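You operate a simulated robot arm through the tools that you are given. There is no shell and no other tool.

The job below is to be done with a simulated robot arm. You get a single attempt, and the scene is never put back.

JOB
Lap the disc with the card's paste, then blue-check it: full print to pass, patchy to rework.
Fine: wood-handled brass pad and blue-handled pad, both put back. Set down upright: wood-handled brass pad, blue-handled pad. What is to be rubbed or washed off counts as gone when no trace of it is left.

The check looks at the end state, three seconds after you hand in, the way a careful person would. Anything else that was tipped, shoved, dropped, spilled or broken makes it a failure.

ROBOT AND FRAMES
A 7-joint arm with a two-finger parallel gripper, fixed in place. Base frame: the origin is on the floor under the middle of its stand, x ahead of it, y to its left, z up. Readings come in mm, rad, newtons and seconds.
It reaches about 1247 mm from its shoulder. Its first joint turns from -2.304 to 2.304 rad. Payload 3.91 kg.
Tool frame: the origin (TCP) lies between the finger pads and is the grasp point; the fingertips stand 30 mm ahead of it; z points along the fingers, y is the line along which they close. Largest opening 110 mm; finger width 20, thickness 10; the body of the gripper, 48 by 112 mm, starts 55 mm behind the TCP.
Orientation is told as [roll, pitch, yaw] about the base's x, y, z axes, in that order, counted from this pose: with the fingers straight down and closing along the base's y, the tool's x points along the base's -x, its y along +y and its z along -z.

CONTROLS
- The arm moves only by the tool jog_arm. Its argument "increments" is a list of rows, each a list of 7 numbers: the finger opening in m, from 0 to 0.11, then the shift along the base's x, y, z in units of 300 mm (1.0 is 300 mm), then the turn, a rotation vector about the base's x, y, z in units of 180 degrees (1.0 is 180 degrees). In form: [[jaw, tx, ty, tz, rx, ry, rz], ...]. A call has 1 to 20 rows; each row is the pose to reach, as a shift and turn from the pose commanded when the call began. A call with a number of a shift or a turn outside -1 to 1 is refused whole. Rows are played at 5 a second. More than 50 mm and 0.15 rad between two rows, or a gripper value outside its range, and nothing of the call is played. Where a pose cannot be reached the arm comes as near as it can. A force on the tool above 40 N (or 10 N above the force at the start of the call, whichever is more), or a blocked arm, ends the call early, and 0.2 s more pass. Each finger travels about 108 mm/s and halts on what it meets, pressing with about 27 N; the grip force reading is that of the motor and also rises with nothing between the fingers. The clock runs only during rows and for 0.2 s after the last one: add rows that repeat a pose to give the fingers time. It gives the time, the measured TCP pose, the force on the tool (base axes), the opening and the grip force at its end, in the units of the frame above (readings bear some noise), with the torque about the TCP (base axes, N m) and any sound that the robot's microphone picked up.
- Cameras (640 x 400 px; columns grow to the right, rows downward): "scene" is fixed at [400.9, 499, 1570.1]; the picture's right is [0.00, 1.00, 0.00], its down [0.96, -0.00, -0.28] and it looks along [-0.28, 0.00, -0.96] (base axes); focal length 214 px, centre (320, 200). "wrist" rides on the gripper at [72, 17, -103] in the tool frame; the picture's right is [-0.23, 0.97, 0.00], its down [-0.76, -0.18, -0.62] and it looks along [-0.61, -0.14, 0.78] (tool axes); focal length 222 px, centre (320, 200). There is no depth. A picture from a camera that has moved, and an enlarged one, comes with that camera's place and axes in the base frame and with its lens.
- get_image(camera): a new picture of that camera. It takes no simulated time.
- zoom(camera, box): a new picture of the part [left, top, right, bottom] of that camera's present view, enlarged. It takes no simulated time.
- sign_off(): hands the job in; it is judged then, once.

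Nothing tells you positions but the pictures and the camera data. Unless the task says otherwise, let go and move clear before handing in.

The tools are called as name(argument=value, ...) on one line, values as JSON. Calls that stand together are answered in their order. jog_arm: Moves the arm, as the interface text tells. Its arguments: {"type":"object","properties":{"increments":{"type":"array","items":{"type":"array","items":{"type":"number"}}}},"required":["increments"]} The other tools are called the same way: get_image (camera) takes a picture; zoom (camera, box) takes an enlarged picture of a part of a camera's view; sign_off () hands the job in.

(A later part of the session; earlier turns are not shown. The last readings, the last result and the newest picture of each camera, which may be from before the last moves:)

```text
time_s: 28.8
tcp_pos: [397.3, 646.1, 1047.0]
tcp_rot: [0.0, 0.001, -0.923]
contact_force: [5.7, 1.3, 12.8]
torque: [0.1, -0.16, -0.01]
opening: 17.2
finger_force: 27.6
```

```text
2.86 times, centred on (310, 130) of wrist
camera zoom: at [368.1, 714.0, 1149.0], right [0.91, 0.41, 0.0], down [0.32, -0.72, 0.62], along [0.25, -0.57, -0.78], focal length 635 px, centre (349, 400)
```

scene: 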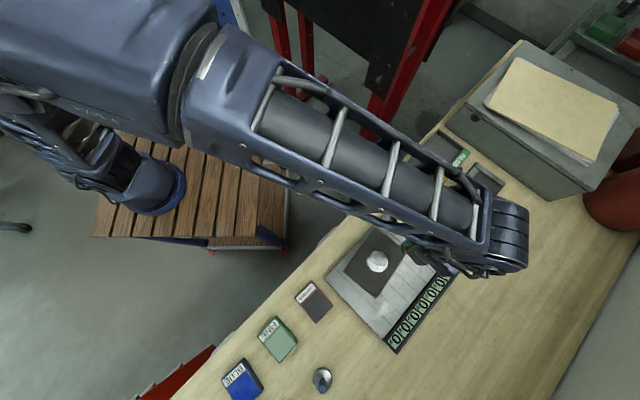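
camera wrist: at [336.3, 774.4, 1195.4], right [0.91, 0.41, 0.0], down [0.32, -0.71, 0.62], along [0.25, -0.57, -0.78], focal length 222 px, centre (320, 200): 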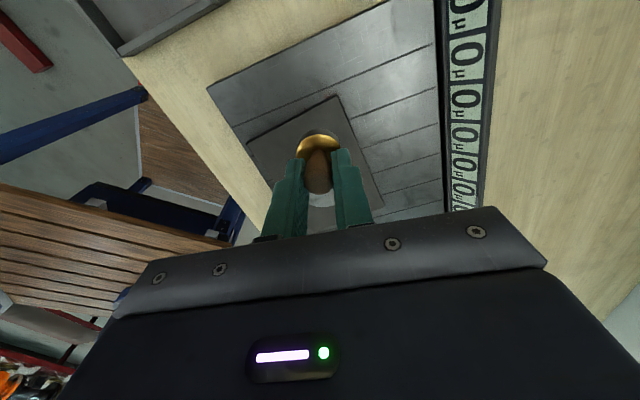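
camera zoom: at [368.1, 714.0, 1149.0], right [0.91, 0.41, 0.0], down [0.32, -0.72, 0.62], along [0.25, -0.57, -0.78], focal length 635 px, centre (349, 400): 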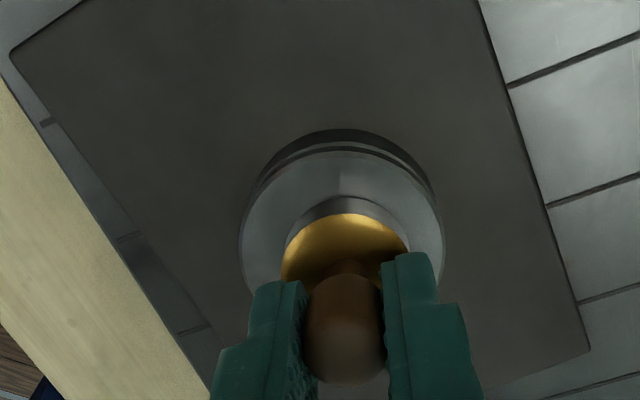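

jog_arm(increments=[[0.005, 0, 0, 0.02, 0, 0, 0], [0.005, 0, 0, 0.1, 0, 0, 0], [0.005, -0.05, 0.1, 0.15, 0, 0, 0], [0.005, -0.1, 0.2, 0.15, 0, 0, 0], [0.005, -0.1, 0.2, 0.15, 0, 0, 0]])

zoom(camera="scene", box=[355, 240, 400, 280])

get_image(camera="wrist")

```text
time_s: 30.0
tcp_pos: [367.6, 709.0, 1089.9]
tcp_rot: [0.0, -0.001, -0.923]
contact_force: [1.3, 1.0, -1.2]
torque: [-0.01, 0.01, 0.01]
opening: 17.4
finger_force: 27.1
```

```text
10.00 times, centred on (378, 260) of scene
camera zoom: at [400.9, 499.0, 1570.1], right [0.0, 1.0, 0.0], down [0.96, 0.0, -0.28], along [-0.28, 0.0, -0.96], focal length 2145 px, centre (-255, -400)
```

zoom: 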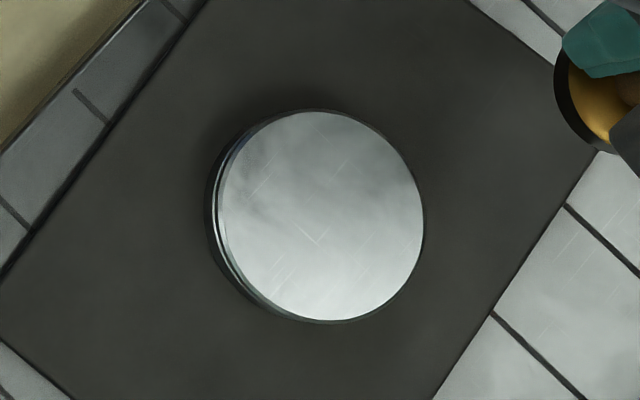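

```text
taken
camera wrist: at [338.5, 775.6, 1191.7], right [0.91, 0.41, 0.0], down [0.32, -0.71, 0.62], along [0.25, -0.57, -0.78], focal length 222 px, centre (320, 200)
```

wrist: 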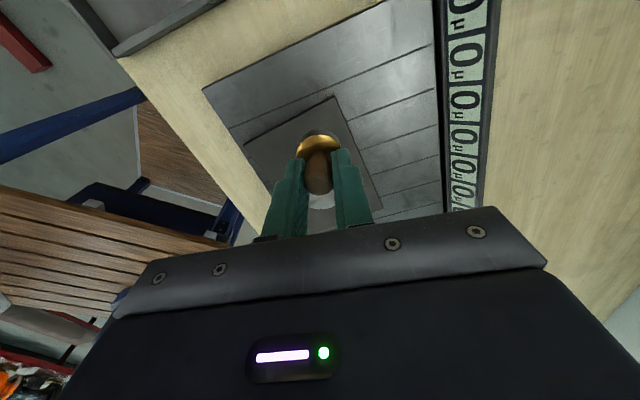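

zoom(camera="scene", box=[367, 249, 389, 273])

```text
16.00 times, centred on (378, 261) of scene
camera zoom: at [400.9, 499.0, 1570.1], right [0.0, 1.0, 0.0], down [0.96, 0.0, -0.28], along [-0.28, 0.0, -0.96], focal length 3432 px, centre (-608, -776)
```

zoom: 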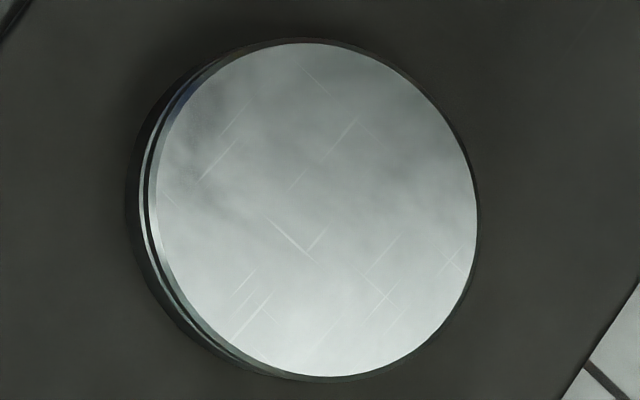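

The dark scratches are gone; what remains is the same faint hatch the plate has. I'll do one more insurance pass that reaches the rim.

jog_arm(increments=[[0.005, 0.05, -0.1, 0, 0, 0, 0], [0.005, 0.1, -0.2, 0, 0, 0, 0], [0.005, 0.1, -0.2, -0.08, 0, 0, 0], [0.005, 0.1, -0.2, -0.14, 0, 0, 0], [0.005, 0.1, -0.2, -0.151, 0, 0, 0], [0.005, 0.1, -0.2, -0.151, 0, 0, 0]])

jog_arm(increments=[[0.005, 0.02, 0, 0, 0, 0, 0], [0.005, 0.045, 0, 0, 0, 0, 0], [0.005, 0.0318, 0.0318, 0, 0, 0, 0], [0.005, 0, 0.045, 0, 0, 0, 0], [0.005, -0.0318, 0.0318, 0, 0, 0, 0], [0.005, -0.045, 0, 0, 0, 0, 0], [0.005, -0.0318, -0.0318, 0, 0, 0, 0], [0.005, 0, -0.045, 0, 0, 0, 0], [0.005, 0.0318, -0.0318, 0, 0, 0, 0], [0.005, 0.045, 0, 0, 0, 0, 0], [0.005, 0.0318, 0.0318, 0, 0, 0, 0], [0.005, 0, 0.045, 0, 0, 0, 0], [0.005, -0.0318, 0.0318, 0, 0, 0, 0], [0.005, -0.045, 0, 0, 0, 0, 0], [0.005, -0.0318, -0.0318, 0, 0, 0, 0], [0.005, 0, -0.045, 0, 0, 0, 0], [0.005, 0.0318, -0.0318, 0, 0, 0, 0], [0.005, 0.03, 0, 0, 0, 0, 0], [0.005, 0, 0, 0, 0, 0, 0], [0.005, 0, 0, 0, 0, 0, 0]])

zoom(camera="wrist", box=[230, 60, 390, 200])

```text
time_s: 31.4
tcp_pos: [397.0, 648.4, 1045.8]
tcp_rot: [-0.001, -0.001, -0.924]
contact_force: [-0.2, -1.0, 6.3]
torque: [0.04, 0.03, 0.01]
opening: 17.3
finger_force: 27.1
```

```text
time_s: 35.6
tcp_pos: [398.5, 647.0, 1046.3]
tcp_rot: [0.002, 0.001, -0.927]
contact_force: [4.3, 2.1, 12.2]
torque: [0.09, -0.13, -0.02]
opening: 17.3
finger_force: 26.8
```

```text
2.86 times, centred on (310, 130) of wrist
camera zoom: at [368.5, 713.9, 1148.6], right [0.91, 0.41, 0.0], down [0.32, -0.72, 0.62], along [0.25, -0.57, -0.78], focal length 635 px, centre (349, 400)
```

zoom: 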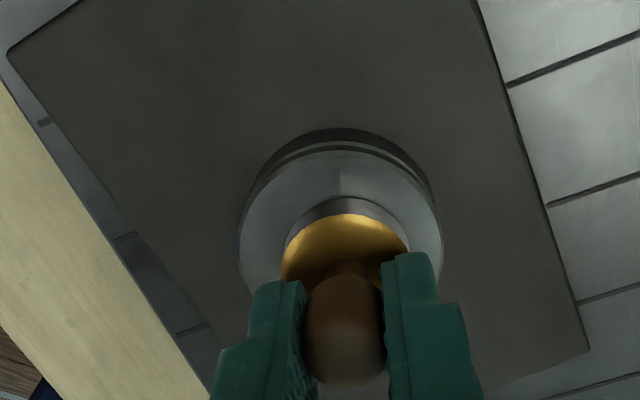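

Lapping is done. I'll carry the brass pad back to its original spot, stopping a little above the bench first.

jog_arm(increments=[[0.005, 0, 0, 0.02, 0, 0, 0], [0.005, 0, 0, 0.09, 0, 0, 0], [0.005, 0, 0, 0.16, 0, 0, 0], [0.005, 0.12, -0.04, 0.16, 0, 0, 0], [0.005, 0.24, -0.08, 0.16, 0, 0, 0], [0.005, 0.36, -0.12, 0.16, 0, 0, 0], [0.005, 0.48, -0.16, 0.16, 0, 0, 0], [0.005, 0.608, -0.204, 0.16, 0, 0, 0], [0.005, 0.608, -0.204, 0.03, 0, 0, 0], [0.005, 0.608, -0.204, -0.06, 0, 0, 0], [0.005, 0.608, -0.204, -0.13, 0, 0, 0], [0.005, 0.608, -0.204, -0.13, 0, 0, 0]])

get_image(camera="wrist")

zoom(camera="scene", box=[367, 249, 389, 273])

```text
time_s: 38.2
tcp_pos: [581.2, 583.0, 1004.3]
tcp_rot: [0.0, 0.0, -0.923]
contact_force: [-0.3, 0.2, -1.1]
torque: [0.0, -0.01, 0.01]
opening: 17.1
finger_force: 26.6
```

```text
taken
camera wrist: at [551.1, 651.7, 1107.9], right [0.91, 0.41, 0.0], down [0.32, -0.71, 0.62], along [0.25, -0.57, -0.78], focal length 222 px, centre (320, 200)
```

wrist: 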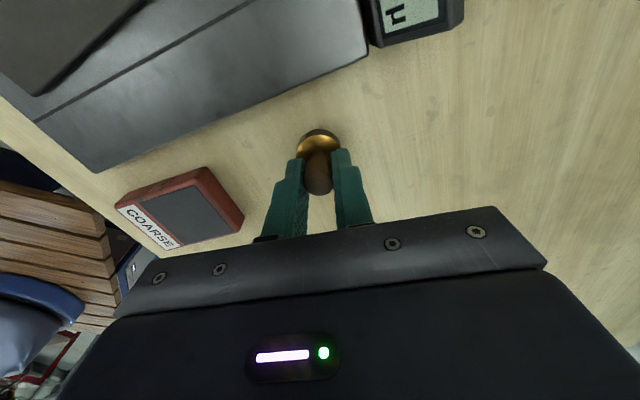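

```text
16.00 times, centred on (378, 261) of scene
camera zoom: at [400.9, 499.0, 1570.1], right [0.0, 1.0, 0.0], down [0.96, 0.0, -0.28], along [-0.28, 0.0, -0.96], focal length 3432 px, centre (-608, -776)
```

zoom: 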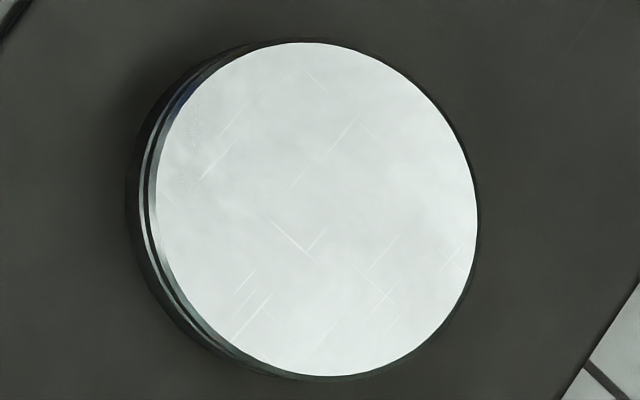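

The disc face is clean and hasn't moved. I'll lower the brass pad the last few millimetres onto the bench.

jog_arm(increments=[[0.005, 0, 0, -0.012, 0, 0, 0], [0.005, 0, 0, -0.012, 0, 0, 0]])

jog_arm(increments=[[0.005, 0, 0, -0.005, 0, 0, 0], [0.005, 0, 0, -0.005, 0, 0, 0]])

```text
time_s: 38.8
tcp_pos: [580.3, 584.5, 1001.5]
tcp_rot: [-0.001, 0.0, -0.924]
contact_force: [0.2, 0.1, -1.2]
torque: [0.0, -0.01, 0.03]
opening: 17.4
finger_force: 27.3
```

```text
time_s: 39.4
tcp_pos: [580.8, 585.5, 1001.3]
tcp_rot: [0.0, -0.002, -0.923]
contact_force: [0.2, -0.8, -1.4]
torque: [-0.01, -0.01, -0.02]
opening: 17.3
finger_force: 26.6
```

jog_arm(increments=[[0.005, 0, 0, -0.005, 0, 0, 0], [0.005, 0, 0, -0.005, 0, 0, 0]])

jog_arm(increments=[[0.005, 0, 0, -0.004, 0, 0, 0], [0.005, 0, 0, -0.004, 0, 0, 0]])

```text
time_s: 40.0
tcp_pos: [579.9, 586.0, 999.5]
tcp_rot: [-0.002, 0.0, -0.923]
contact_force: [-0.1, -0.3, -0.4]
torque: [-0.01, 0.04, 0.02]
opening: 17.4
finger_force: 27.3
```

```text
time_s: 40.6
tcp_pos: [580.4, 585.5, 998.2]
tcp_rot: [0.002, 0.002, -0.922]
contact_force: [0.0, -1.1, -0.7]
torque: [-0.02, -0.02, -0.02]
opening: 17.2
finger_force: 27.3
```

jog_arm(increments=[[0.005, 0, 0, -0.004, 0, 0, 0], [0.005, 0, 0, -0.004, 0, 0, 0]])

zoom(camera="wrist", box=[260, 100, 400, 200])

```text
time_s: 41.2
tcp_pos: [580.6, 585.4, 997.1]
tcp_rot: [0.001, 0.0, -0.923]
contact_force: [-0.4, 0.9, -0.9]
torque: [0.02, 0.02, 0.04]
opening: 17.2
finger_force: 26.7
```

```text
4.00 times, centred on (330, 150) of wrist
camera zoom: at [550.8, 652.6, 1100.1], right [0.91, 0.41, 0.0], down [0.32, -0.71, 0.62], along [0.25, -0.57, -0.78], focal length 888 px, centre (280, 400)
```

zoom: 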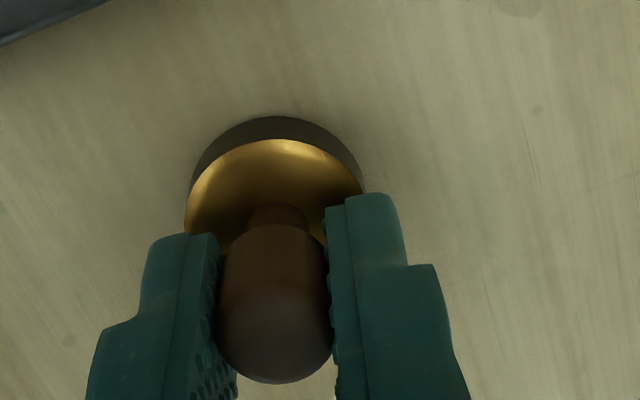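

The pad slid up about 2 mm in the grip during rubbing, so the bench contact is a little lower. I'll continue down gently.

jog_arm(increments=[[0.005, 0, 0, -0.004, 0, 0, 0], [0.005, 0, 0, -0.004, 0, 0, 0]])

jog_arm(increments=[[0.005, 0, 0, -0.003, 0, 0, 0], [0.005, 0, 0, -0.003, 0, 0, 0]])

```text
time_s: 41.8
tcp_pos: [580.3, 582.9, 995.8]
tcp_rot: [0.0, 0.001, -0.921]
contact_force: [-0.1, -0.5, -0.2]
torque: [-0.03, -0.01, 0.03]
opening: 17.2
finger_force: 26.6
```

```text
time_s: 42.4
tcp_pos: [579.9, 584.6, 995.5]
tcp_rot: [-0.001, 0.0, -0.923]
contact_force: [-0.9, -1.7, 8.2]
torque: [-0.07, 0.09, 0.0]
opening: 17.6
finger_force: 26.9
```

The pad is on the bench, with 8 N of contact. I'll release it and rise clear.

jog_arm(increments=[[0.005, 0, 0, 0.003, 0, 0, 0], [0.03, 0, 0, 0.003, 0, 0, 0], [0.05, 0, 0, 0.003, 0, 0, 0], [0.05, 0, 0, 0.003, 0, 0, 0], [0.05, 0, 0, 0.06, 0, 0, 0], [0.05, 0, 0, 0.15, 0, 0, 0], [0.05, 0, 0, 0.25, 0, 0, 0], [0.05, 0, 0, 0.34, 0, 0, 0], [0.05, 0, 0, 0.34, 0, 0, 0]])

get_image(camera="wrist")

zoom(camera="wrist", box=[160, 70, 400, 230])

```text
time_s: 44.4
tcp_pos: [580.8, 584.2, 1098.2]
tcp_rot: [-0.001, -0.001, -0.923]
contact_force: [-0.2, -0.1, 0.6]
torque: [0.01, -0.04, -0.03]
opening: 50.2
finger_force: 0.0
```

```text
taken
camera wrist: at [551.4, 651.4, 1200.8], right [0.91, 0.41, 0.0], down [0.32, -0.71, 0.62], along [0.25, -0.57, -0.78], focal length 222 px, centre (320, 200)
```

wrist: 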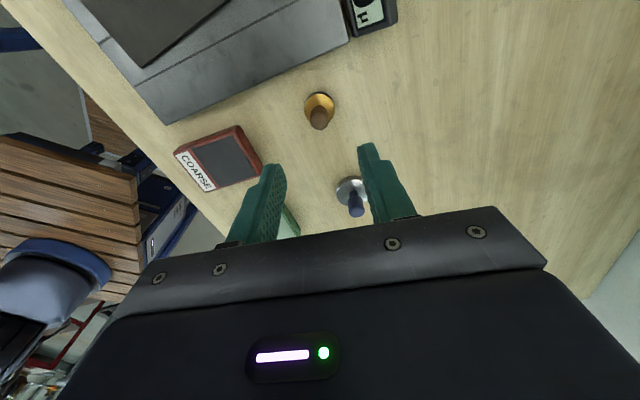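

```text
2.50 times, centred on (280, 150) of wrist
camera zoom: at [551.4, 651.4, 1200.8], right [0.91, 0.41, 0.0], down [0.32, -0.71, 0.62], along [0.25, -0.57, -0.78], focal length 555 px, centre (420, 325)
```

zoom: 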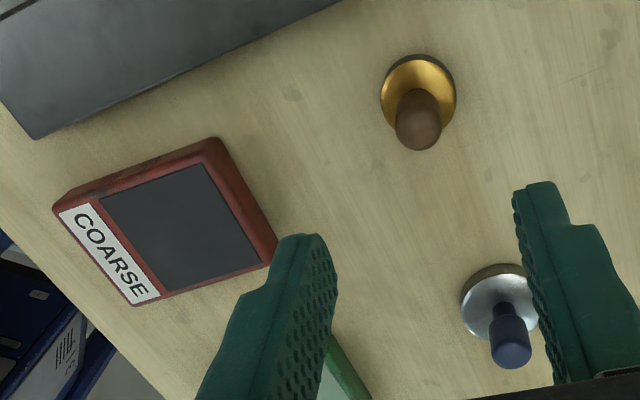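

The brass pad is back upright in its original place. Next is the blue-handled pad, at about [666, 504], so I'll move above it.

jog_arm(increments=[[0.05, 0.1, -0.09, 0, 0, 0, 0], [0.05, 0.2, -0.18, 0, 0, 0, 0], [0.05, 0.29, -0.27, 0, 0, 0, 0], [0.05, 0.29, -0.27, -0.08, 0, 0, 0], [0.05, 0.29, -0.27, -0.08, 0, 0, 0]])

get_image(camera="wrist")

zoom(camera="wrist", box=[240, 80, 400, 200])

get_image(camera="scene")

```text
time_s: 45.6
tcp_pos: [666.3, 504.6, 1071.3]
tcp_rot: [0.0, -0.001, -0.925]
contact_force: [0.4, 0.0, -0.2]
torque: [0.01, 0.02, 0.0]
opening: 50.0
finger_force: 0.0
```

```text
taken
camera wrist: at [636.4, 571.3, 1174.6], right [0.91, 0.41, 0.0], down [0.32, -0.71, 0.62], along [0.25, -0.57, -0.78], focal length 222 px, centre (320, 200)
```

wrist: 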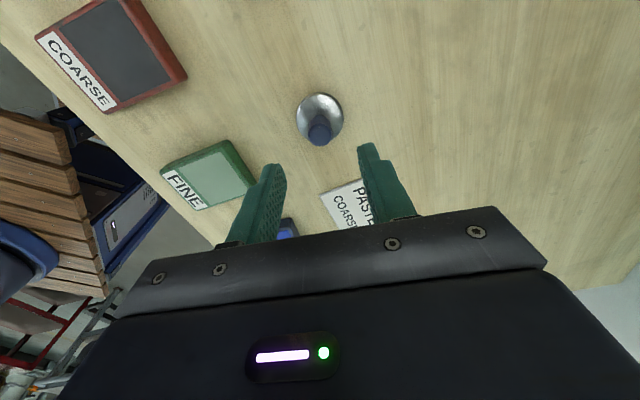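

```text
3.33 times, centred on (320, 140) of wrist
camera zoom: at [636.4, 571.3, 1174.6], right [0.91, 0.41, 0.0], down [0.32, -0.71, 0.62], along [0.25, -0.57, -0.78], focal length 740 px, centre (320, 400)
```

zoom: 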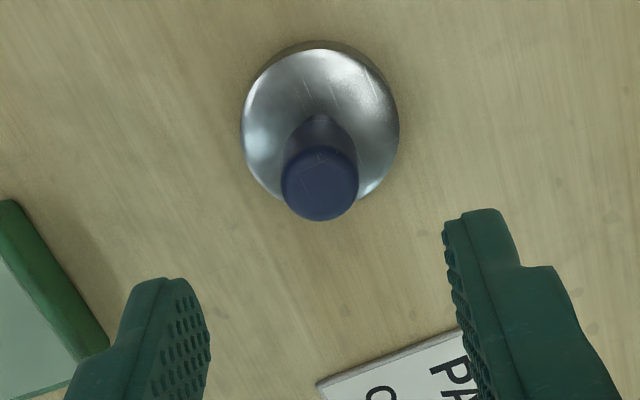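

```text
taken
```

scene: 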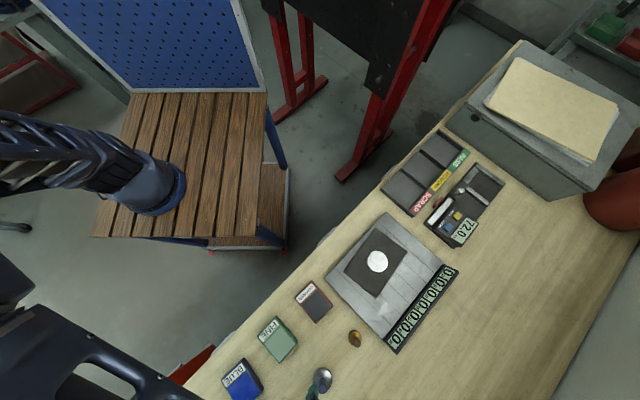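

The handle is centred. I'll descend to grip height, with the fingertips just above the metal base.

jog_arm(increments=[[0.05, 0, 0, -0.08, 0, 0, 0], [0.05, 0, 0, -0.16, 0, 0, 0], [0.05, 0, 0, -0.21, 0, 0, 0], [0.05, 0, 0, -0.21, 0, 0, 0]])

zoom(camera="wrist", box=[240, 80, 400, 200])

```text
time_s: 46.6
tcp_pos: [666.7, 502.7, 1008.0]
tcp_rot: [0.001, -0.002, -0.923]
contact_force: [0.0, -0.5, -0.3]
torque: [0.0, -0.03, -0.01]
opening: 49.9
finger_force: 0.1
```

```text
3.33 times, centred on (320, 140) of wrist
camera zoom: at [637.2, 571.0, 1111.3], right [0.91, 0.41, 0.0], down [0.32, -0.71, 0.62], along [0.25, -0.57, -0.78], focal length 740 px, centre (320, 400)
```

zoom: 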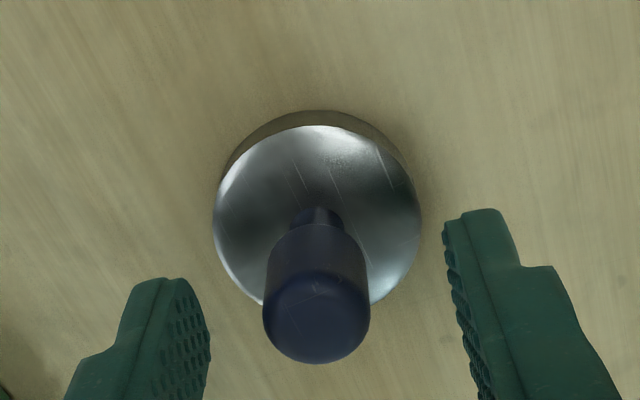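

jog_arm(increments=[[0.05, 0, 0, -0.017, 0, 0, 0], [0.05, 0, 0, -0.017, 0, 0, 0], [0.03, 0, 0, -0.017, 0, 0, 0], [0.015, 0, 0, -0.017, 0, 0, 0], [0.005, 0, 0, -0.017, 0, 0, 0], [0.005, 0, 0, -0.017, 0, 0, 0]])

zoom(camera="wrist", box=[240, 80, 400, 200])

```text
time_s: 48.0
tcp_pos: [667.4, 503.4, 1003.5]
tcp_rot: [0.0, 0.001, -0.925]
contact_force: [-0.7, -0.2, -0.2]
torque: [0.0, 0.03, -0.01]
opening: 19.8
finger_force: 27.2
```

```text
3.33 times, centred on (320, 140) of wrist
camera zoom: at [637.9, 571.0, 1106.5], right [0.91, 0.41, 0.0], down [0.32, -0.71, 0.62], along [0.25, -0.57, -0.78], focal length 740 px, centre (320, 400)
```

zoom: 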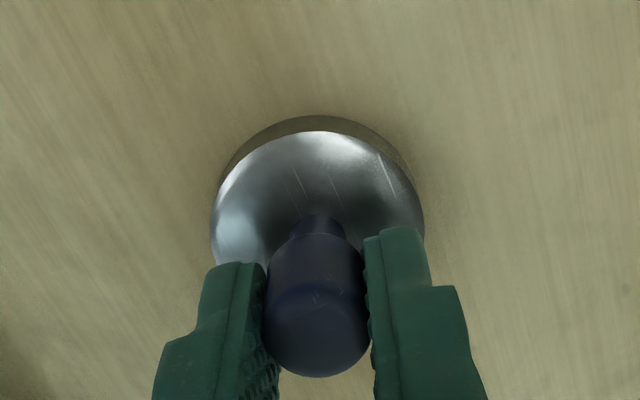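

The blue-handled pad is gripped. I'll lift it and move towards the BLUE tray at about [679, 325], then check alignment from above.

jog_arm(increments=[[0.005, 0, 0, 0.06, 0, 0, 0], [0.005, 0, 0, 0.15, 0, 0, 0], [0.005, 0, 0, 0.25, 0, 0, 0], [0.005, 0.01, -0.12, 0.25, 0, 0, 0], [0.005, 0.02, -0.24, 0.25, 0, 0, 0], [0.005, 0.03, -0.36, 0.25, 0, 0, 0], [0.005, 0.04, -0.48, 0.25, 0, 0, 0], [0.005, 0.043, -0.598, 0.25, 0, 0, 0], [0.005, 0.043, -0.598, 0.25, 0, 0, 0]])

get_image(camera="wrist")

zoom(camera="wrist", box=[230, 60, 390, 200])

get_image(camera="scene")

```text
time_s: 50.0
tcp_pos: [681.6, 322.5, 1079.9]
tcp_rot: [0.0, 0.001, -0.924]
contact_force: [-0.4, -0.4, -1.7]
torque: [-0.01, 0.02, 0.02]
opening: 19.4
finger_force: 27.1
```

```text
taken
camera wrist: at [651.2, 390.0, 1182.5], right [0.91, 0.41, 0.0], down [0.32, -0.71, 0.62], along [0.25, -0.57, -0.78], focal length 222 px, centre (320, 200)
```

wrist: 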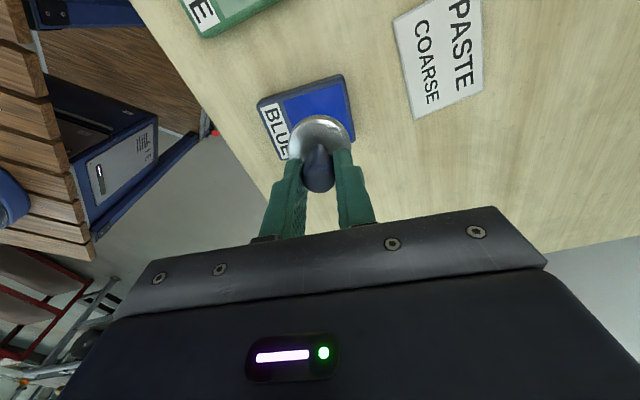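

```text
2.86 times, centred on (310, 130) of wrist
camera zoom: at [651.2, 390.0, 1182.5], right [0.91, 0.41, 0.0], down [0.32, -0.71, 0.62], along [0.25, -0.57, -0.78], focal length 635 px, centre (349, 400)
```

zoom: 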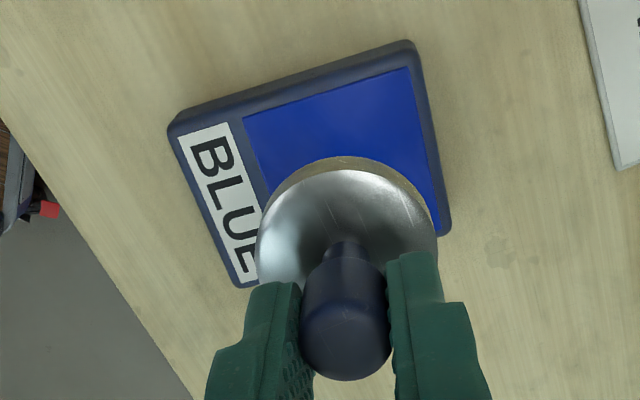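

```text
taken
```

scene: 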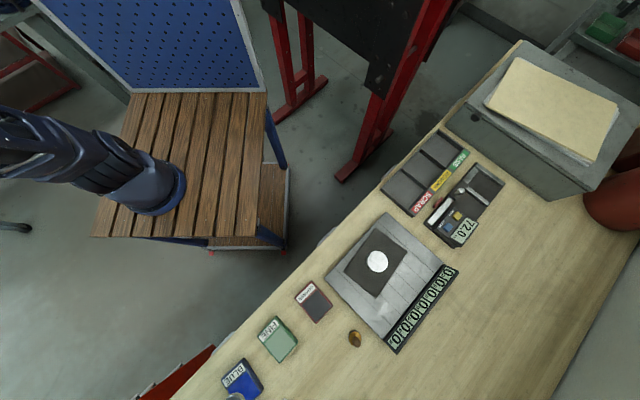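

The blue ink's centre works out at about [680, 324], within 2 mm of the pad. I'll correct for that and lower to just above contact, expected near z≈1025.

jog_arm(increments=[[0.005, -0.003, 0.0067, -0.06, 0, 0, 0], [0.005, -0.003, 0.0067, -0.12, 0, 0, 0], [0.005, -0.003, 0.0067, -0.165, 0, 0, 0], [0.005, -0.003, 0.0067, -0.165, 0, 0, 0]])

zoom(camera="wrist", box=[230, 60, 390, 200])

```text
time_s: 51.0
tcp_pos: [679.9, 324.5, 1031.4]
tcp_rot: [0.0, 0.0, -0.924]
contact_force: [-0.5, -0.7, -2.3]
torque: [-0.02, -0.05, 0.0]
opening: 19.5
finger_force: 26.8
```

```text
2.86 times, centred on (310, 130) of wrist
camera zoom: at [650.5, 392.8, 1134.1], right [0.91, 0.41, 0.0], down [0.32, -0.71, 0.62], along [0.25, -0.57, -0.78], focal length 635 px, centre (349, 400)
```

zoom: 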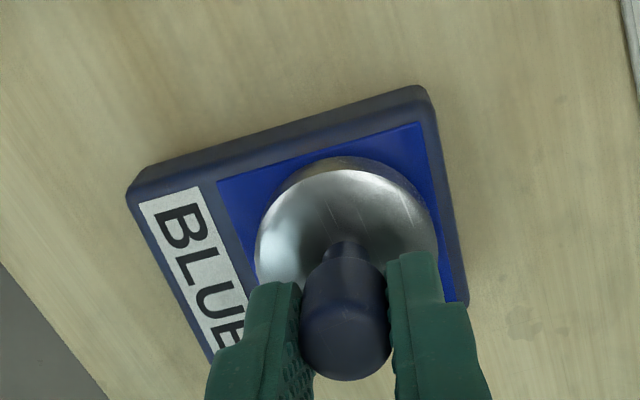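

jog_arm(increments=[[0.005, 0, 0, -0.012, 0, 0, 0], [0.005, 0, 0, -0.012, 0, 0, 0]])

jog_arm(increments=[[0.005, 0, 0, -0.006, 0, 0, 0], [0.005, 0, 0, -0.006, 0, 0, 0]])

jog_arm(increments=[[0.005, 0, 0, -0.005, 0, 0, 0], [0.005, 0, 0, -0.005, 0, 0, 0]])

```text
time_s: 51.6
tcp_pos: [678.6, 324.7, 1026.1]
tcp_rot: [0.0, -0.001, -0.924]
contact_force: [0.2, 0.1, -2.6]
torque: [0.0, 0.0, 0.0]
opening: 19.3
finger_force: 27.0
```

```text
time_s: 52.2
tcp_pos: [680.4, 325.1, 1025.0]
tcp_rot: [0.0, 0.0, -0.922]
contact_force: [-0.4, -0.3, -1.5]
torque: [-0.02, -0.03, 0.01]
opening: 19.0
finger_force: 27.1
```

```text
time_s: 52.8
tcp_pos: [680.9, 325.3, 1025.3]
tcp_rot: [0.002, 0.001, -0.926]
contact_force: [-0.2, -2.9, 18.3]
torque: [-0.17, 0.05, 0.03]
opening: 19.6
finger_force: 27.3
```

There's 18 N of contact with the ink. I'll lift straight up and check.

jog_arm(increments=[[0.005, 0, 0, 0, 0, 0, 0], [0.005, 0, 0, 0.01, 0, 0, 0], [0.005, 0, 0, 0.06, 0, 0, 0], [0.005, 0, 0, 0.15, 0, 0, 0], [0.005, 0, 0, 0.24, 0, 0, 0], [0.005, 0, 0, 0.24, 0, 0, 0]])

zoom(camera="wrist", box=[230, 60, 390, 200])

zoom(camera="scene", box=[200, 320, 320, 400])

```text
time_s: 54.2
tcp_pos: [679.0, 326.0, 1093.3]
tcp_rot: [-0.001, 0.0, -0.923]
contact_force: [0.6, 0.6, -1.6]
torque: [-0.05, 0.0, 0.01]
opening: 19.6
finger_force: 27.3
```

```text
2.86 times, centred on (310, 130) of wrist
camera zoom: at [649.3, 394.4, 1197.0], right [0.91, 0.41, 0.0], down [0.32, -0.71, 0.62], along [0.25, -0.57, -0.78], focal length 635 px, centre (349, 400)
```

zoom: 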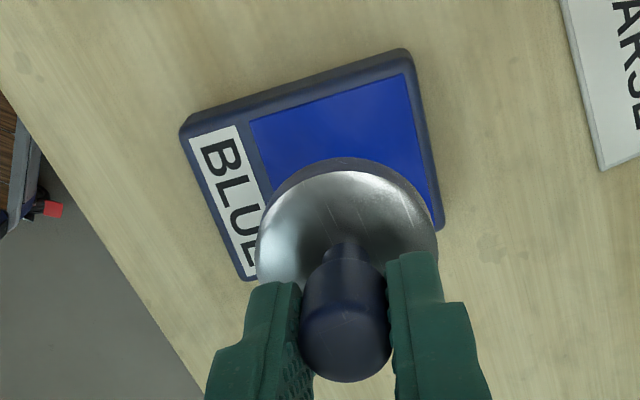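

```text
5.00 times, centred on (260, 360) of scene
camera zoom: at [400.9, 499.0, 1570.1], right [0.0, 1.0, 0.0], down [0.96, 0.0, -0.28], along [-0.28, 0.0, -0.96], focal length 1072 px, centre (620, -600)
```

zoom: 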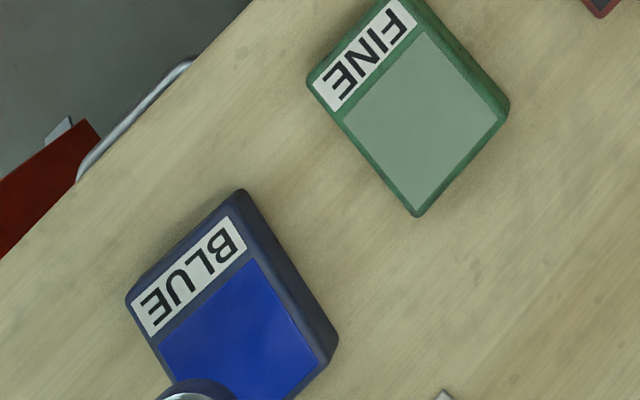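

The ink tray is undisturbed and the pad's rim now has a blue tint. I'll carry it to the disc.

jog_arm(increments=[[0.005, -0.1, 0.1134, 0, 0, 0, 0], [0.005, -0.2, 0.2268, 0, 0, 0, 0], [0.005, -0.3, 0.3402, 0, 0, 0, 0], [0.005, -0.4, 0.4536, 0, 0, 0, 0], [0.005, -0.5, 0.567, 0, 0, 0, 0]])

jog_arm(increments=[[0.005, -0.088, 0.1, 0, 0, 0, 0], [0.005, -0.176, 0.2, 0, 0, 0, 0], [0.005, -0.264, 0.3, 0, 0, 0, 0], [0.005, -0.352, 0.4, 0, 0, 0, 0], [0.005, -0.438, 0.498, 0, 0, 0, 0], [0.005, -0.438, 0.498, -0.04, 0, 0, 0], [0.005, -0.438, 0.498, -0.04, 0, 0, 0]])

zoom(camera="wrist", box=[230, 60, 390, 200])

```text
time_s: 55.4
tcp_pos: [530.5, 495.7, 1091.8]
tcp_rot: [0.0, 0.0, -0.925]
contact_force: [-0.3, -1.6, -2.1]
torque: [0.04, 0.05, -0.02]
opening: 19.5
finger_force: 27.3
```

```text
time_s: 57.0
tcp_pos: [398.0, 646.8, 1086.2]
tcp_rot: [0.001, 0.0, -0.923]
contact_force: [-0.5, 0.9, -1.6]
torque: [-0.05, 0.0, 0.02]
opening: 19.2
finger_force: 26.6
```

```text
2.86 times, centred on (310, 130) of wrist
camera zoom: at [368.7, 714.9, 1189.3], right [0.91, 0.41, 0.0], down [0.32, -0.71, 0.62], along [0.25, -0.57, -0.78], focal length 635 px, centre (349, 400)
```

zoom: 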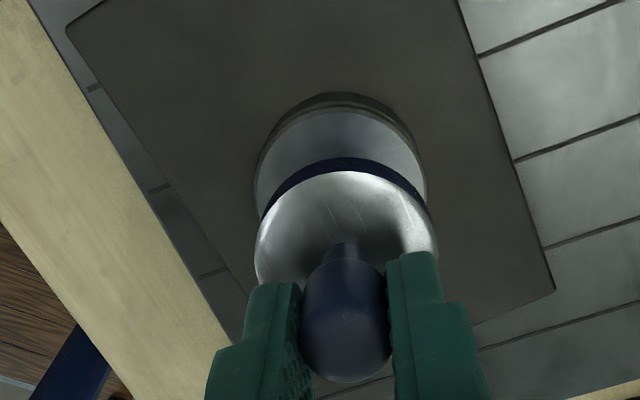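

The pad is nearly centred over the disc. I'll correct by 2 mm and lower towards contact, expected near z≈1051–1054.

jog_arm(increments=[[0.005, -0.006, -0.007, -0.04, 0, 0, 0], [0.005, -0.006, -0.007, -0.08, 0, 0, 0], [0.005, -0.006, -0.007, -0.092, 0, 0, 0], [0.005, -0.006, -0.007, -0.092, 0, 0, 0]])

zoom(camera="wrist", box=[230, 60, 390, 200])

```text
time_s: 58.0
tcp_pos: [397.3, 643.8, 1058.0]
tcp_rot: [0.0, -0.001, -0.924]
contact_force: [-0.3, 0.8, -1.9]
torque: [0.01, 0.01, -0.01]
opening: 19.3
finger_force: 26.9
```

```text
2.86 times, centred on (310, 130) of wrist
camera zoom: at [367.4, 711.0, 1160.8], right [0.91, 0.41, 0.0], down [0.32, -0.71, 0.62], along [0.25, -0.57, -0.78], focal length 635 px, centre (349, 400)
```

zoom: 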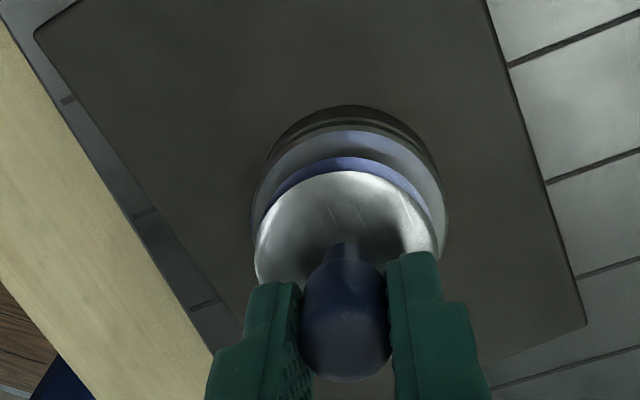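

jog_arm(increments=[[0.005, 0, 0, -0.01, 0, 0, 0], [0.005, 0, 0, -0.01, 0, 0, 0]])

jog_arm(increments=[[0.005, 0, 0, -0.006, 0, 0, 0], [0.005, 0, 0, -0.006, 0, 0, 0]])

jog_arm(increments=[[0.005, 0, 0, -0.005, 0, 0, 0], [0.005, 0, 0, -0.005, 0, 0, 0]])

```text
time_s: 58.6
tcp_pos: [397.3, 644.0, 1054.6]
tcp_rot: [0.0, 0.0, -0.924]
contact_force: [0.1, 0.7, -1.4]
torque: [0.02, 0.03, -0.04]
opening: 19.8
finger_force: 27.2
```

```text
time_s: 59.2
tcp_pos: [396.2, 644.7, 1052.9]
tcp_rot: [0.0, 0.002, -0.924]
contact_force: [-0.4, 0.3, 1.0]
torque: [0.02, 0.08, 0.0]
opening: 19.1
finger_force: 27.0
```

```text
time_s: 59.8
tcp_pos: [396.8, 643.5, 1051.0]
tcp_rot: [0.002, 0.003, -0.922]
contact_force: [0.8, 1.4, 18.9]
torque: [0.11, 0.1, -0.01]
opening: 19.5
finger_force: 26.6
```

Pressed with 19 N. I'll lift straight off and move aside to read the print.

jog_arm(increments=[[0.005, 0, 0, 0, 0, 0, 0], [0.005, 0, 0, 0.01, 0, 0, 0], [0.005, 0, 0, 0.06, 0, 0, 0], [0.005, 0, 0, 0.14, 0, 0, 0], [0.005, -0.05, 0.1, 0.15, 0, 0, 0], [0.005, -0.1, 0.2, 0.15, 0, 0, 0], [0.005, -0.1, 0.2, 0.15, 0, 0, 0]])

zoom(camera="scene", box=[355, 240, 400, 280])

get_image(camera="scene")

```text
time_s: 61.4
tcp_pos: [366.5, 704.7, 1094.9]
tcp_rot: [0.001, 0.0, -0.923]
contact_force: [-0.1, 0.1, -1.2]
torque: [0.03, -0.03, -0.01]
opening: 19.4
finger_force: 26.8
```

```text
10.00 times, centred on (378, 260) of scene
camera zoom: at [400.9, 499.0, 1570.1], right [0.0, 1.0, 0.0], down [0.96, 0.0, -0.28], along [-0.28, 0.0, -0.96], focal length 2145 px, centre (-255, -400)
```

zoom: 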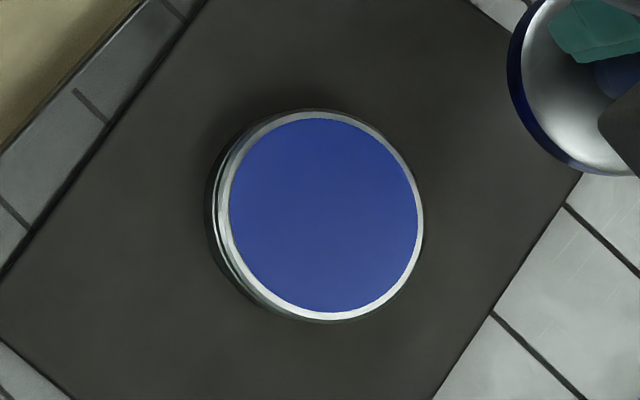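

```text
taken
```

scene: 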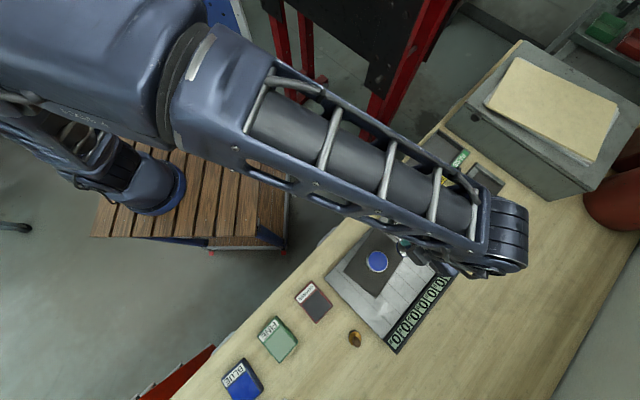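

zoom(camera="scene", box=[367, 249, 389, 273])

```text
16.00 times, centred on (378, 261) of scene
camera zoom: at [400.9, 499.0, 1570.1], right [0.0, 1.0, 0.0], down [0.96, 0.0, -0.28], along [-0.28, 0.0, -0.96], focal length 3432 px, centre (-608, -776)
```

zoom: 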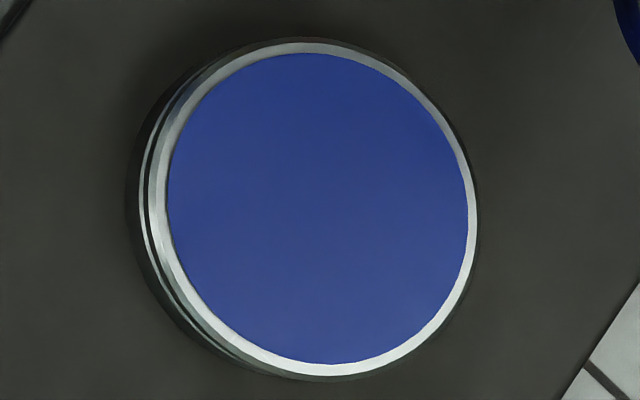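

The print is full and unbroken, so the verdict is PASS. First I'll return the blue-handled pad to its original spot.

jog_arm(increments=[[0.005, 0.1, -0.066, 0, 0, 0, 0], [0.005, 0.2, -0.132, 0, 0, 0, 0], [0.005, 0.3, -0.199, 0, 0, 0, 0], [0.005, 0.4, -0.265, 0, 0, 0, 0], [0.005, 0.5, -0.332, 0, 0, 0, 0]])

jog_arm(increments=[[0.005, 0.1, -0.067, 0, 0, 0, 0], [0.005, 0.2, -0.134, 0, 0, 0, 0], [0.005, 0.3, -0.201, 0, 0, 0, 0], [0.005, 0.4, -0.268, 0, 0, 0, 0], [0.005, 0.504, -0.335, 0, 0, 0, 0], [0.005, 0.504, -0.335, -0.1, 0, 0, 0], [0.005, 0.504, -0.335, -0.2, 0, 0, 0], [0.005, 0.504, -0.335, -0.275, 0, 0, 0], [0.005, 0.504, -0.335, -0.275, 0, 0, 0]])

zoom(camera="wrist", box=[240, 80, 400, 200])

```text
time_s: 62.6
tcp_pos: [514.4, 603.3, 1096.4]
tcp_rot: [-0.001, 0.0, -0.925]
contact_force: [0.2, -0.2, -2.1]
torque: [0.0, -0.07, 0.0]
opening: 19.1
finger_force: 27.0
```

```text
time_s: 64.6
tcp_pos: [667.1, 503.1, 1011.6]
tcp_rot: [0.001, 0.001, -0.923]
contact_force: [-0.2, -0.8, -1.9]
torque: [-0.01, 0.02, 0.01]
opening: 19.3
finger_force: 26.7
```

```text
3.33 times, centred on (320, 140) of wrist
camera zoom: at [636.0, 570.4, 1115.1], right [0.91, 0.41, 0.0], down [0.32, -0.71, 0.62], along [0.25, -0.57, -0.78], focal length 740 px, centre (320, 400)
```

zoom: 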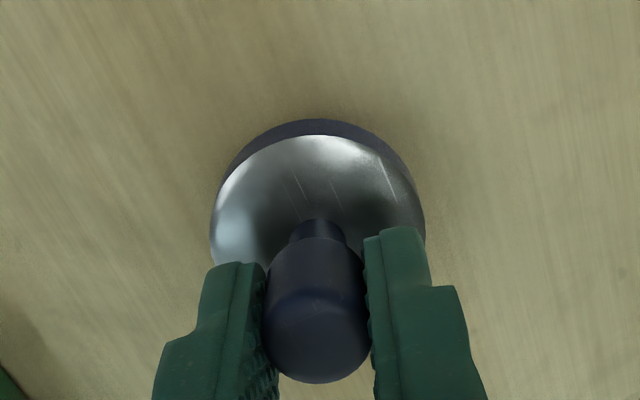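

The pad is above its home spot. I'll lower it gently to contact.

jog_arm(increments=[[0.005, 0, 0, -0.02, 0, 0, 0], [0.005, 0, 0, -0.02, 0, 0, 0]])

jog_arm(increments=[[0.005, 0, 0, -0.006, 0, 0, 0], [0.005, 0, 0, -0.006, 0, 0, 0]])

jog_arm(increments=[[0.005, 0, 0, -0.004, 0, 0, 0], [0.005, 0, 0, -0.004, 0, 0, 0]])

```text
time_s: 65.2
tcp_pos: [664.2, 503.1, 1006.9]
tcp_rot: [0.001, 0.0, -0.923]
contact_force: [0.5, -0.2, -1.7]
torque: [-0.05, 0.01, -0.02]
opening: 19.2
finger_force: 26.5
```

```text
time_s: 65.8
tcp_pos: [665.2, 504.0, 1006.3]
tcp_rot: [0.002, 0.0, -0.924]
contact_force: [-1.6, 0.4, -1.9]
torque: [-0.03, -0.01, 0.02]
opening: 19.6
finger_force: 27.4
```

```text
time_s: 66.4
tcp_pos: [665.1, 502.8, 1004.0]
tcp_rot: [0.0, 0.0, -0.922]
contact_force: [0.7, 1.0, -2.0]
torque: [0.01, 0.01, -0.04]
opening: 19.2
finger_force: 26.7
```

jog_arm(increments=[[0.005, 0, 0, -0.004, 0, 0, 0], [0.005, 0, 0, -0.004, 0, 0, 0]])

jog_arm(increments=[[0.005, 0, 0, -0.003, 0, 0, 0], [0.005, 0, 0, -0.003, 0, 0, 0]])

```text
time_s: 67.0
tcp_pos: [666.5, 503.4, 1002.1]
tcp_rot: [-0.001, 0.001, -0.922]
contact_force: [-0.1, -1.2, -1.4]
torque: [-0.02, 0.01, 0.01]
opening: 19.6
finger_force: 26.9
```

```text
time_s: 67.6
tcp_pos: [666.6, 504.3, 1001.1]
tcp_rot: [0.0, 0.001, -0.923]
contact_force: [-1.5, -1.6, 3.1]
torque: [0.04, 0.14, 0.02]
opening: 19.4
finger_force: 26.9
```

Contact made. I'll release and rise.

jog_arm(increments=[[0.005, 0, 0, 0, 0, 0, 0], [0.03, 0, 0, 0, 0, 0, 0], [0.05, 0, 0, 0, 0, 0, 0], [0.05, 0, 0, 0, 0, 0, 0], [0.05, 0, 0, 0.06, 0, 0, 0], [0.05, 0, 0, 0.15, 0, 0, 0], [0.05, 0, 0, 0.25, 0, 0, 0], [0.05, 0, 0, 0.34, 0, 0, 0], [0.05, 0, 0, 0.34, 0, 0, 0]])

get_image(camera="wrist")

get_image(camera="scene")

```text
time_s: 69.6
tcp_pos: [667.9, 501.2, 1105.9]
tcp_rot: [0.0, 0.001, -0.923]
contact_force: [0.4, 0.4, -0.3]
torque: [-0.01, 0.01, -0.01]
opening: 50.1
finger_force: 0.0
```

```text
taken
camera wrist: at [638.6, 568.6, 1208.8], right [0.91, 0.41, 0.0], down [0.32, -0.71, 0.62], along [0.25, -0.57, -0.78], focal length 222 px, centre (320, 200)
```

wrist: 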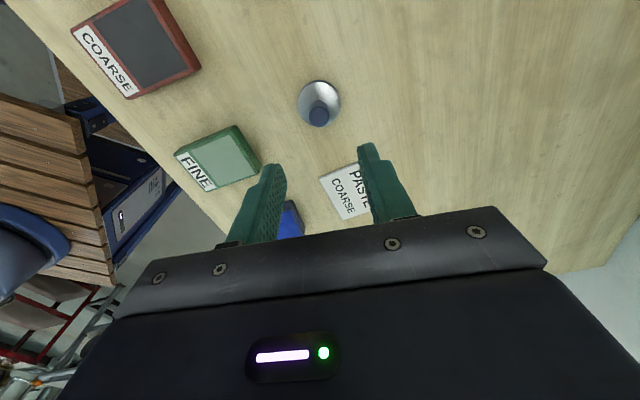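

```text
taken
```

scene: 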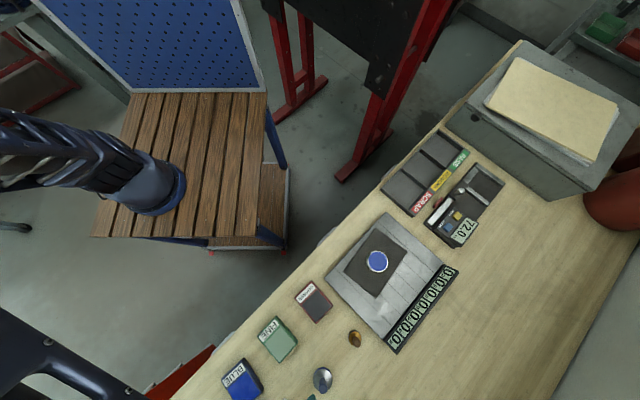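

Both pads are upright in their original spots. Next I'll go above the disc, turning the gripper so the fingers close along the tray's long direction for the placement later.

jog_arm(increments=[[0.06, -0.0748, 0.0393, 0.0048, 0, 0, 0.0455], [0.08, -0.1496, 0.0785, 0.0095, 0, 0, 0.091], [0.08, -0.2244, 0.1178, 0.0143, 0, 0, 0.1365], [0.08, -0.2992, 0.157, 0.019, 0, 0, 0.182], [0.08, -0.374, 0.1963, 0.0238, 0, 0, 0.2275], [0.08, -0.4488, 0.2355, 0.0285, 0, 0, 0.273], [0.08, -0.5236, 0.2748, 0.0333, 0, 0, 0.3185], [0.08, -0.5984, 0.314, 0.038, 0, 0, 0.364], [0.08, -0.6732, 0.3533, 0.0428, 0, 0, 0.4095], [0.08, -0.748, 0.3925, 0.0475, 0, 0, 0.455], [0.08, -0.8228, 0.4318, 0.0523, 0, 0, 0.5005], [0.08, -0.898, 0.471, 0.057, 0, 0, 0.546], [0.08, -0.898, 0.471, 0.057, 0, 0, 0.546], [0.08, -0.898, 0.471, 0.057, 0, 0, 0.546]])

get_image(camera="wrist")

get_image(camera="scene")

```text
time_s: 72.6
tcp_pos: [396.1, 645.6, 1120.2]
tcp_rot: [0.0, -0.001, 0.792]
contact_force: [0.0, 0.5, -0.2]
torque: [-0.03, 0.03, -0.01]
opening: 79.9
finger_force: 0.0
```

```text
taken
camera wrist: at [334.8, 605.3, 1222.9], right [-0.53, 0.85, 0.0], down [0.66, 0.42, 0.62], along [0.53, 0.33, -0.78], focal length 222 px, centre (320, 200)
```

wrist: 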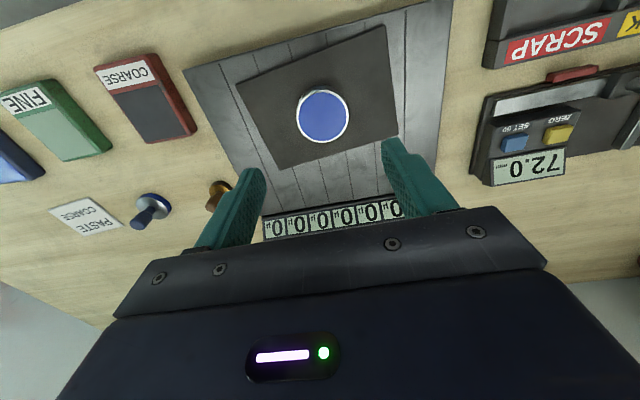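

```text
taken
```

scene: 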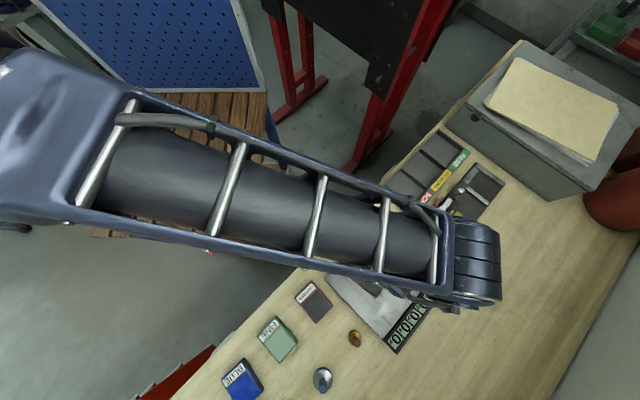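

zoom(camera="wrist", box=[280, 75, 370, 155])

zoom(camera="wrist", box=[460, 0, 640, 190])

```text
5.00 times, centred on (325, 115) of wrist
camera zoom: at [334.8, 605.3, 1222.9], right [-0.53, 0.85, 0.0], down [0.66, 0.42, 0.62], along [0.53, 0.33, -0.78], focal length 1111 px, centre (295, 625)
```

zoom: 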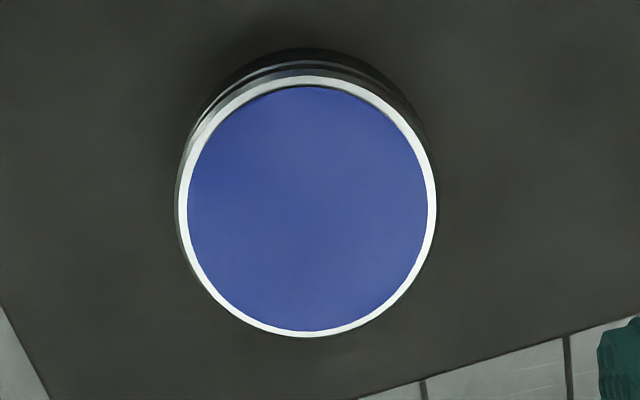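

```text
2.11 times, centred on (550, 95) of wrist
camera zoom: at [334.8, 605.3, 1222.9], right [-0.53, 0.85, 0.0], down [0.66, 0.42, 0.62], along [0.53, 0.33, -0.78], focal length 468 px, centre (-164, 421)
```

zoom: 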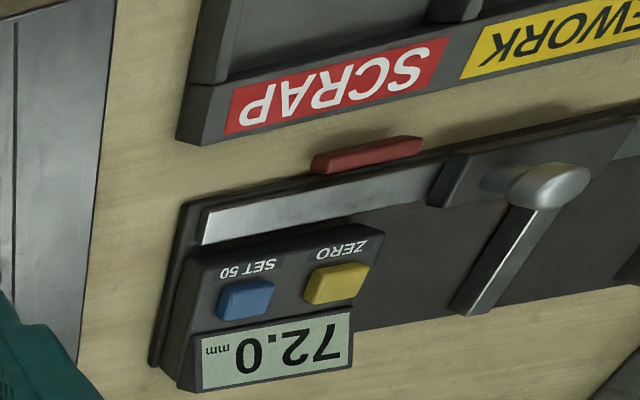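

The disc centre is about 2.5 mm to one side of the gripper axis. I'll correct and descend so the fingers straddle the disc's edge, with the tips above the dark block.

jog_arm(increments=[[0.08, -0.0044, 0.007, -0.1, 0, 0, 0], [0.08, -0.0044, 0.007, -0.2, 0, 0, 0], [0.08, -0.0044, 0.007, -0.3, 0, 0, 0], [0.08, -0.0044, 0.007, -0.34, 0, 0, 0], [0.08, -0.0044, 0.007, -0.34, 0, 0, 0]])

get_image(camera="wrist")

zoom(camera="wrist", box=[230, 90, 410, 230])

```text
time_s: 73.8
tcp_pos: [395.4, 647.7, 1019.1]
tcp_rot: [0.0, -0.001, 0.793]
contact_force: [0.0, 0.2, 0.3]
torque: [-0.03, 0.0, -0.04]
opening: 80.0
finger_force: 0.0
```

```text
taken
camera wrist: at [333.2, 608.0, 1122.2], right [-0.53, 0.85, 0.0], down [0.66, 0.42, 0.62], along [0.53, 0.33, -0.78], focal length 222 px, centre (320, 200)
```

wrist: 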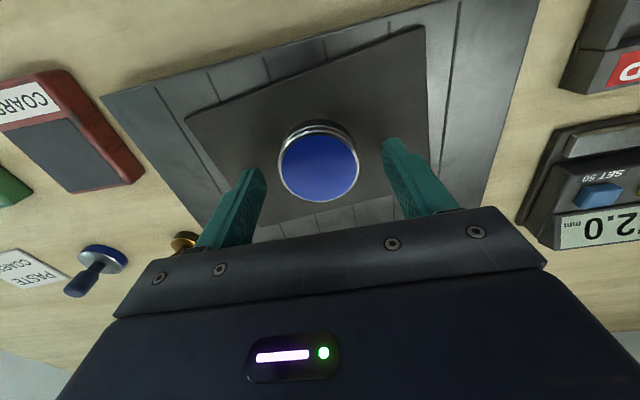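

```text
2.86 times, centred on (320, 160) of wrist
camera zoom: at [333.2, 608.0, 1122.2], right [-0.53, 0.85, 0.0], down [0.66, 0.42, 0.62], along [0.53, 0.33, -0.78], focal length 635 px, centre (320, 314)
```

zoom: 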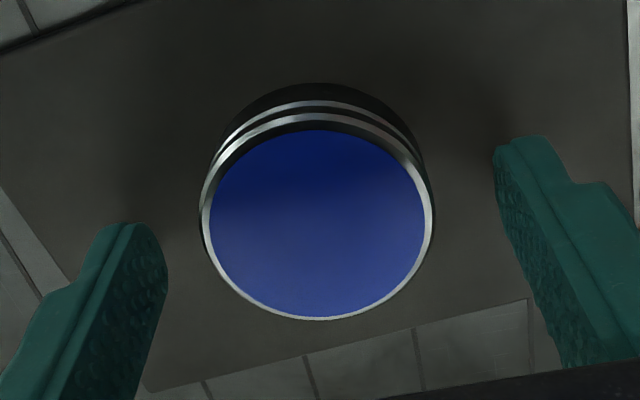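

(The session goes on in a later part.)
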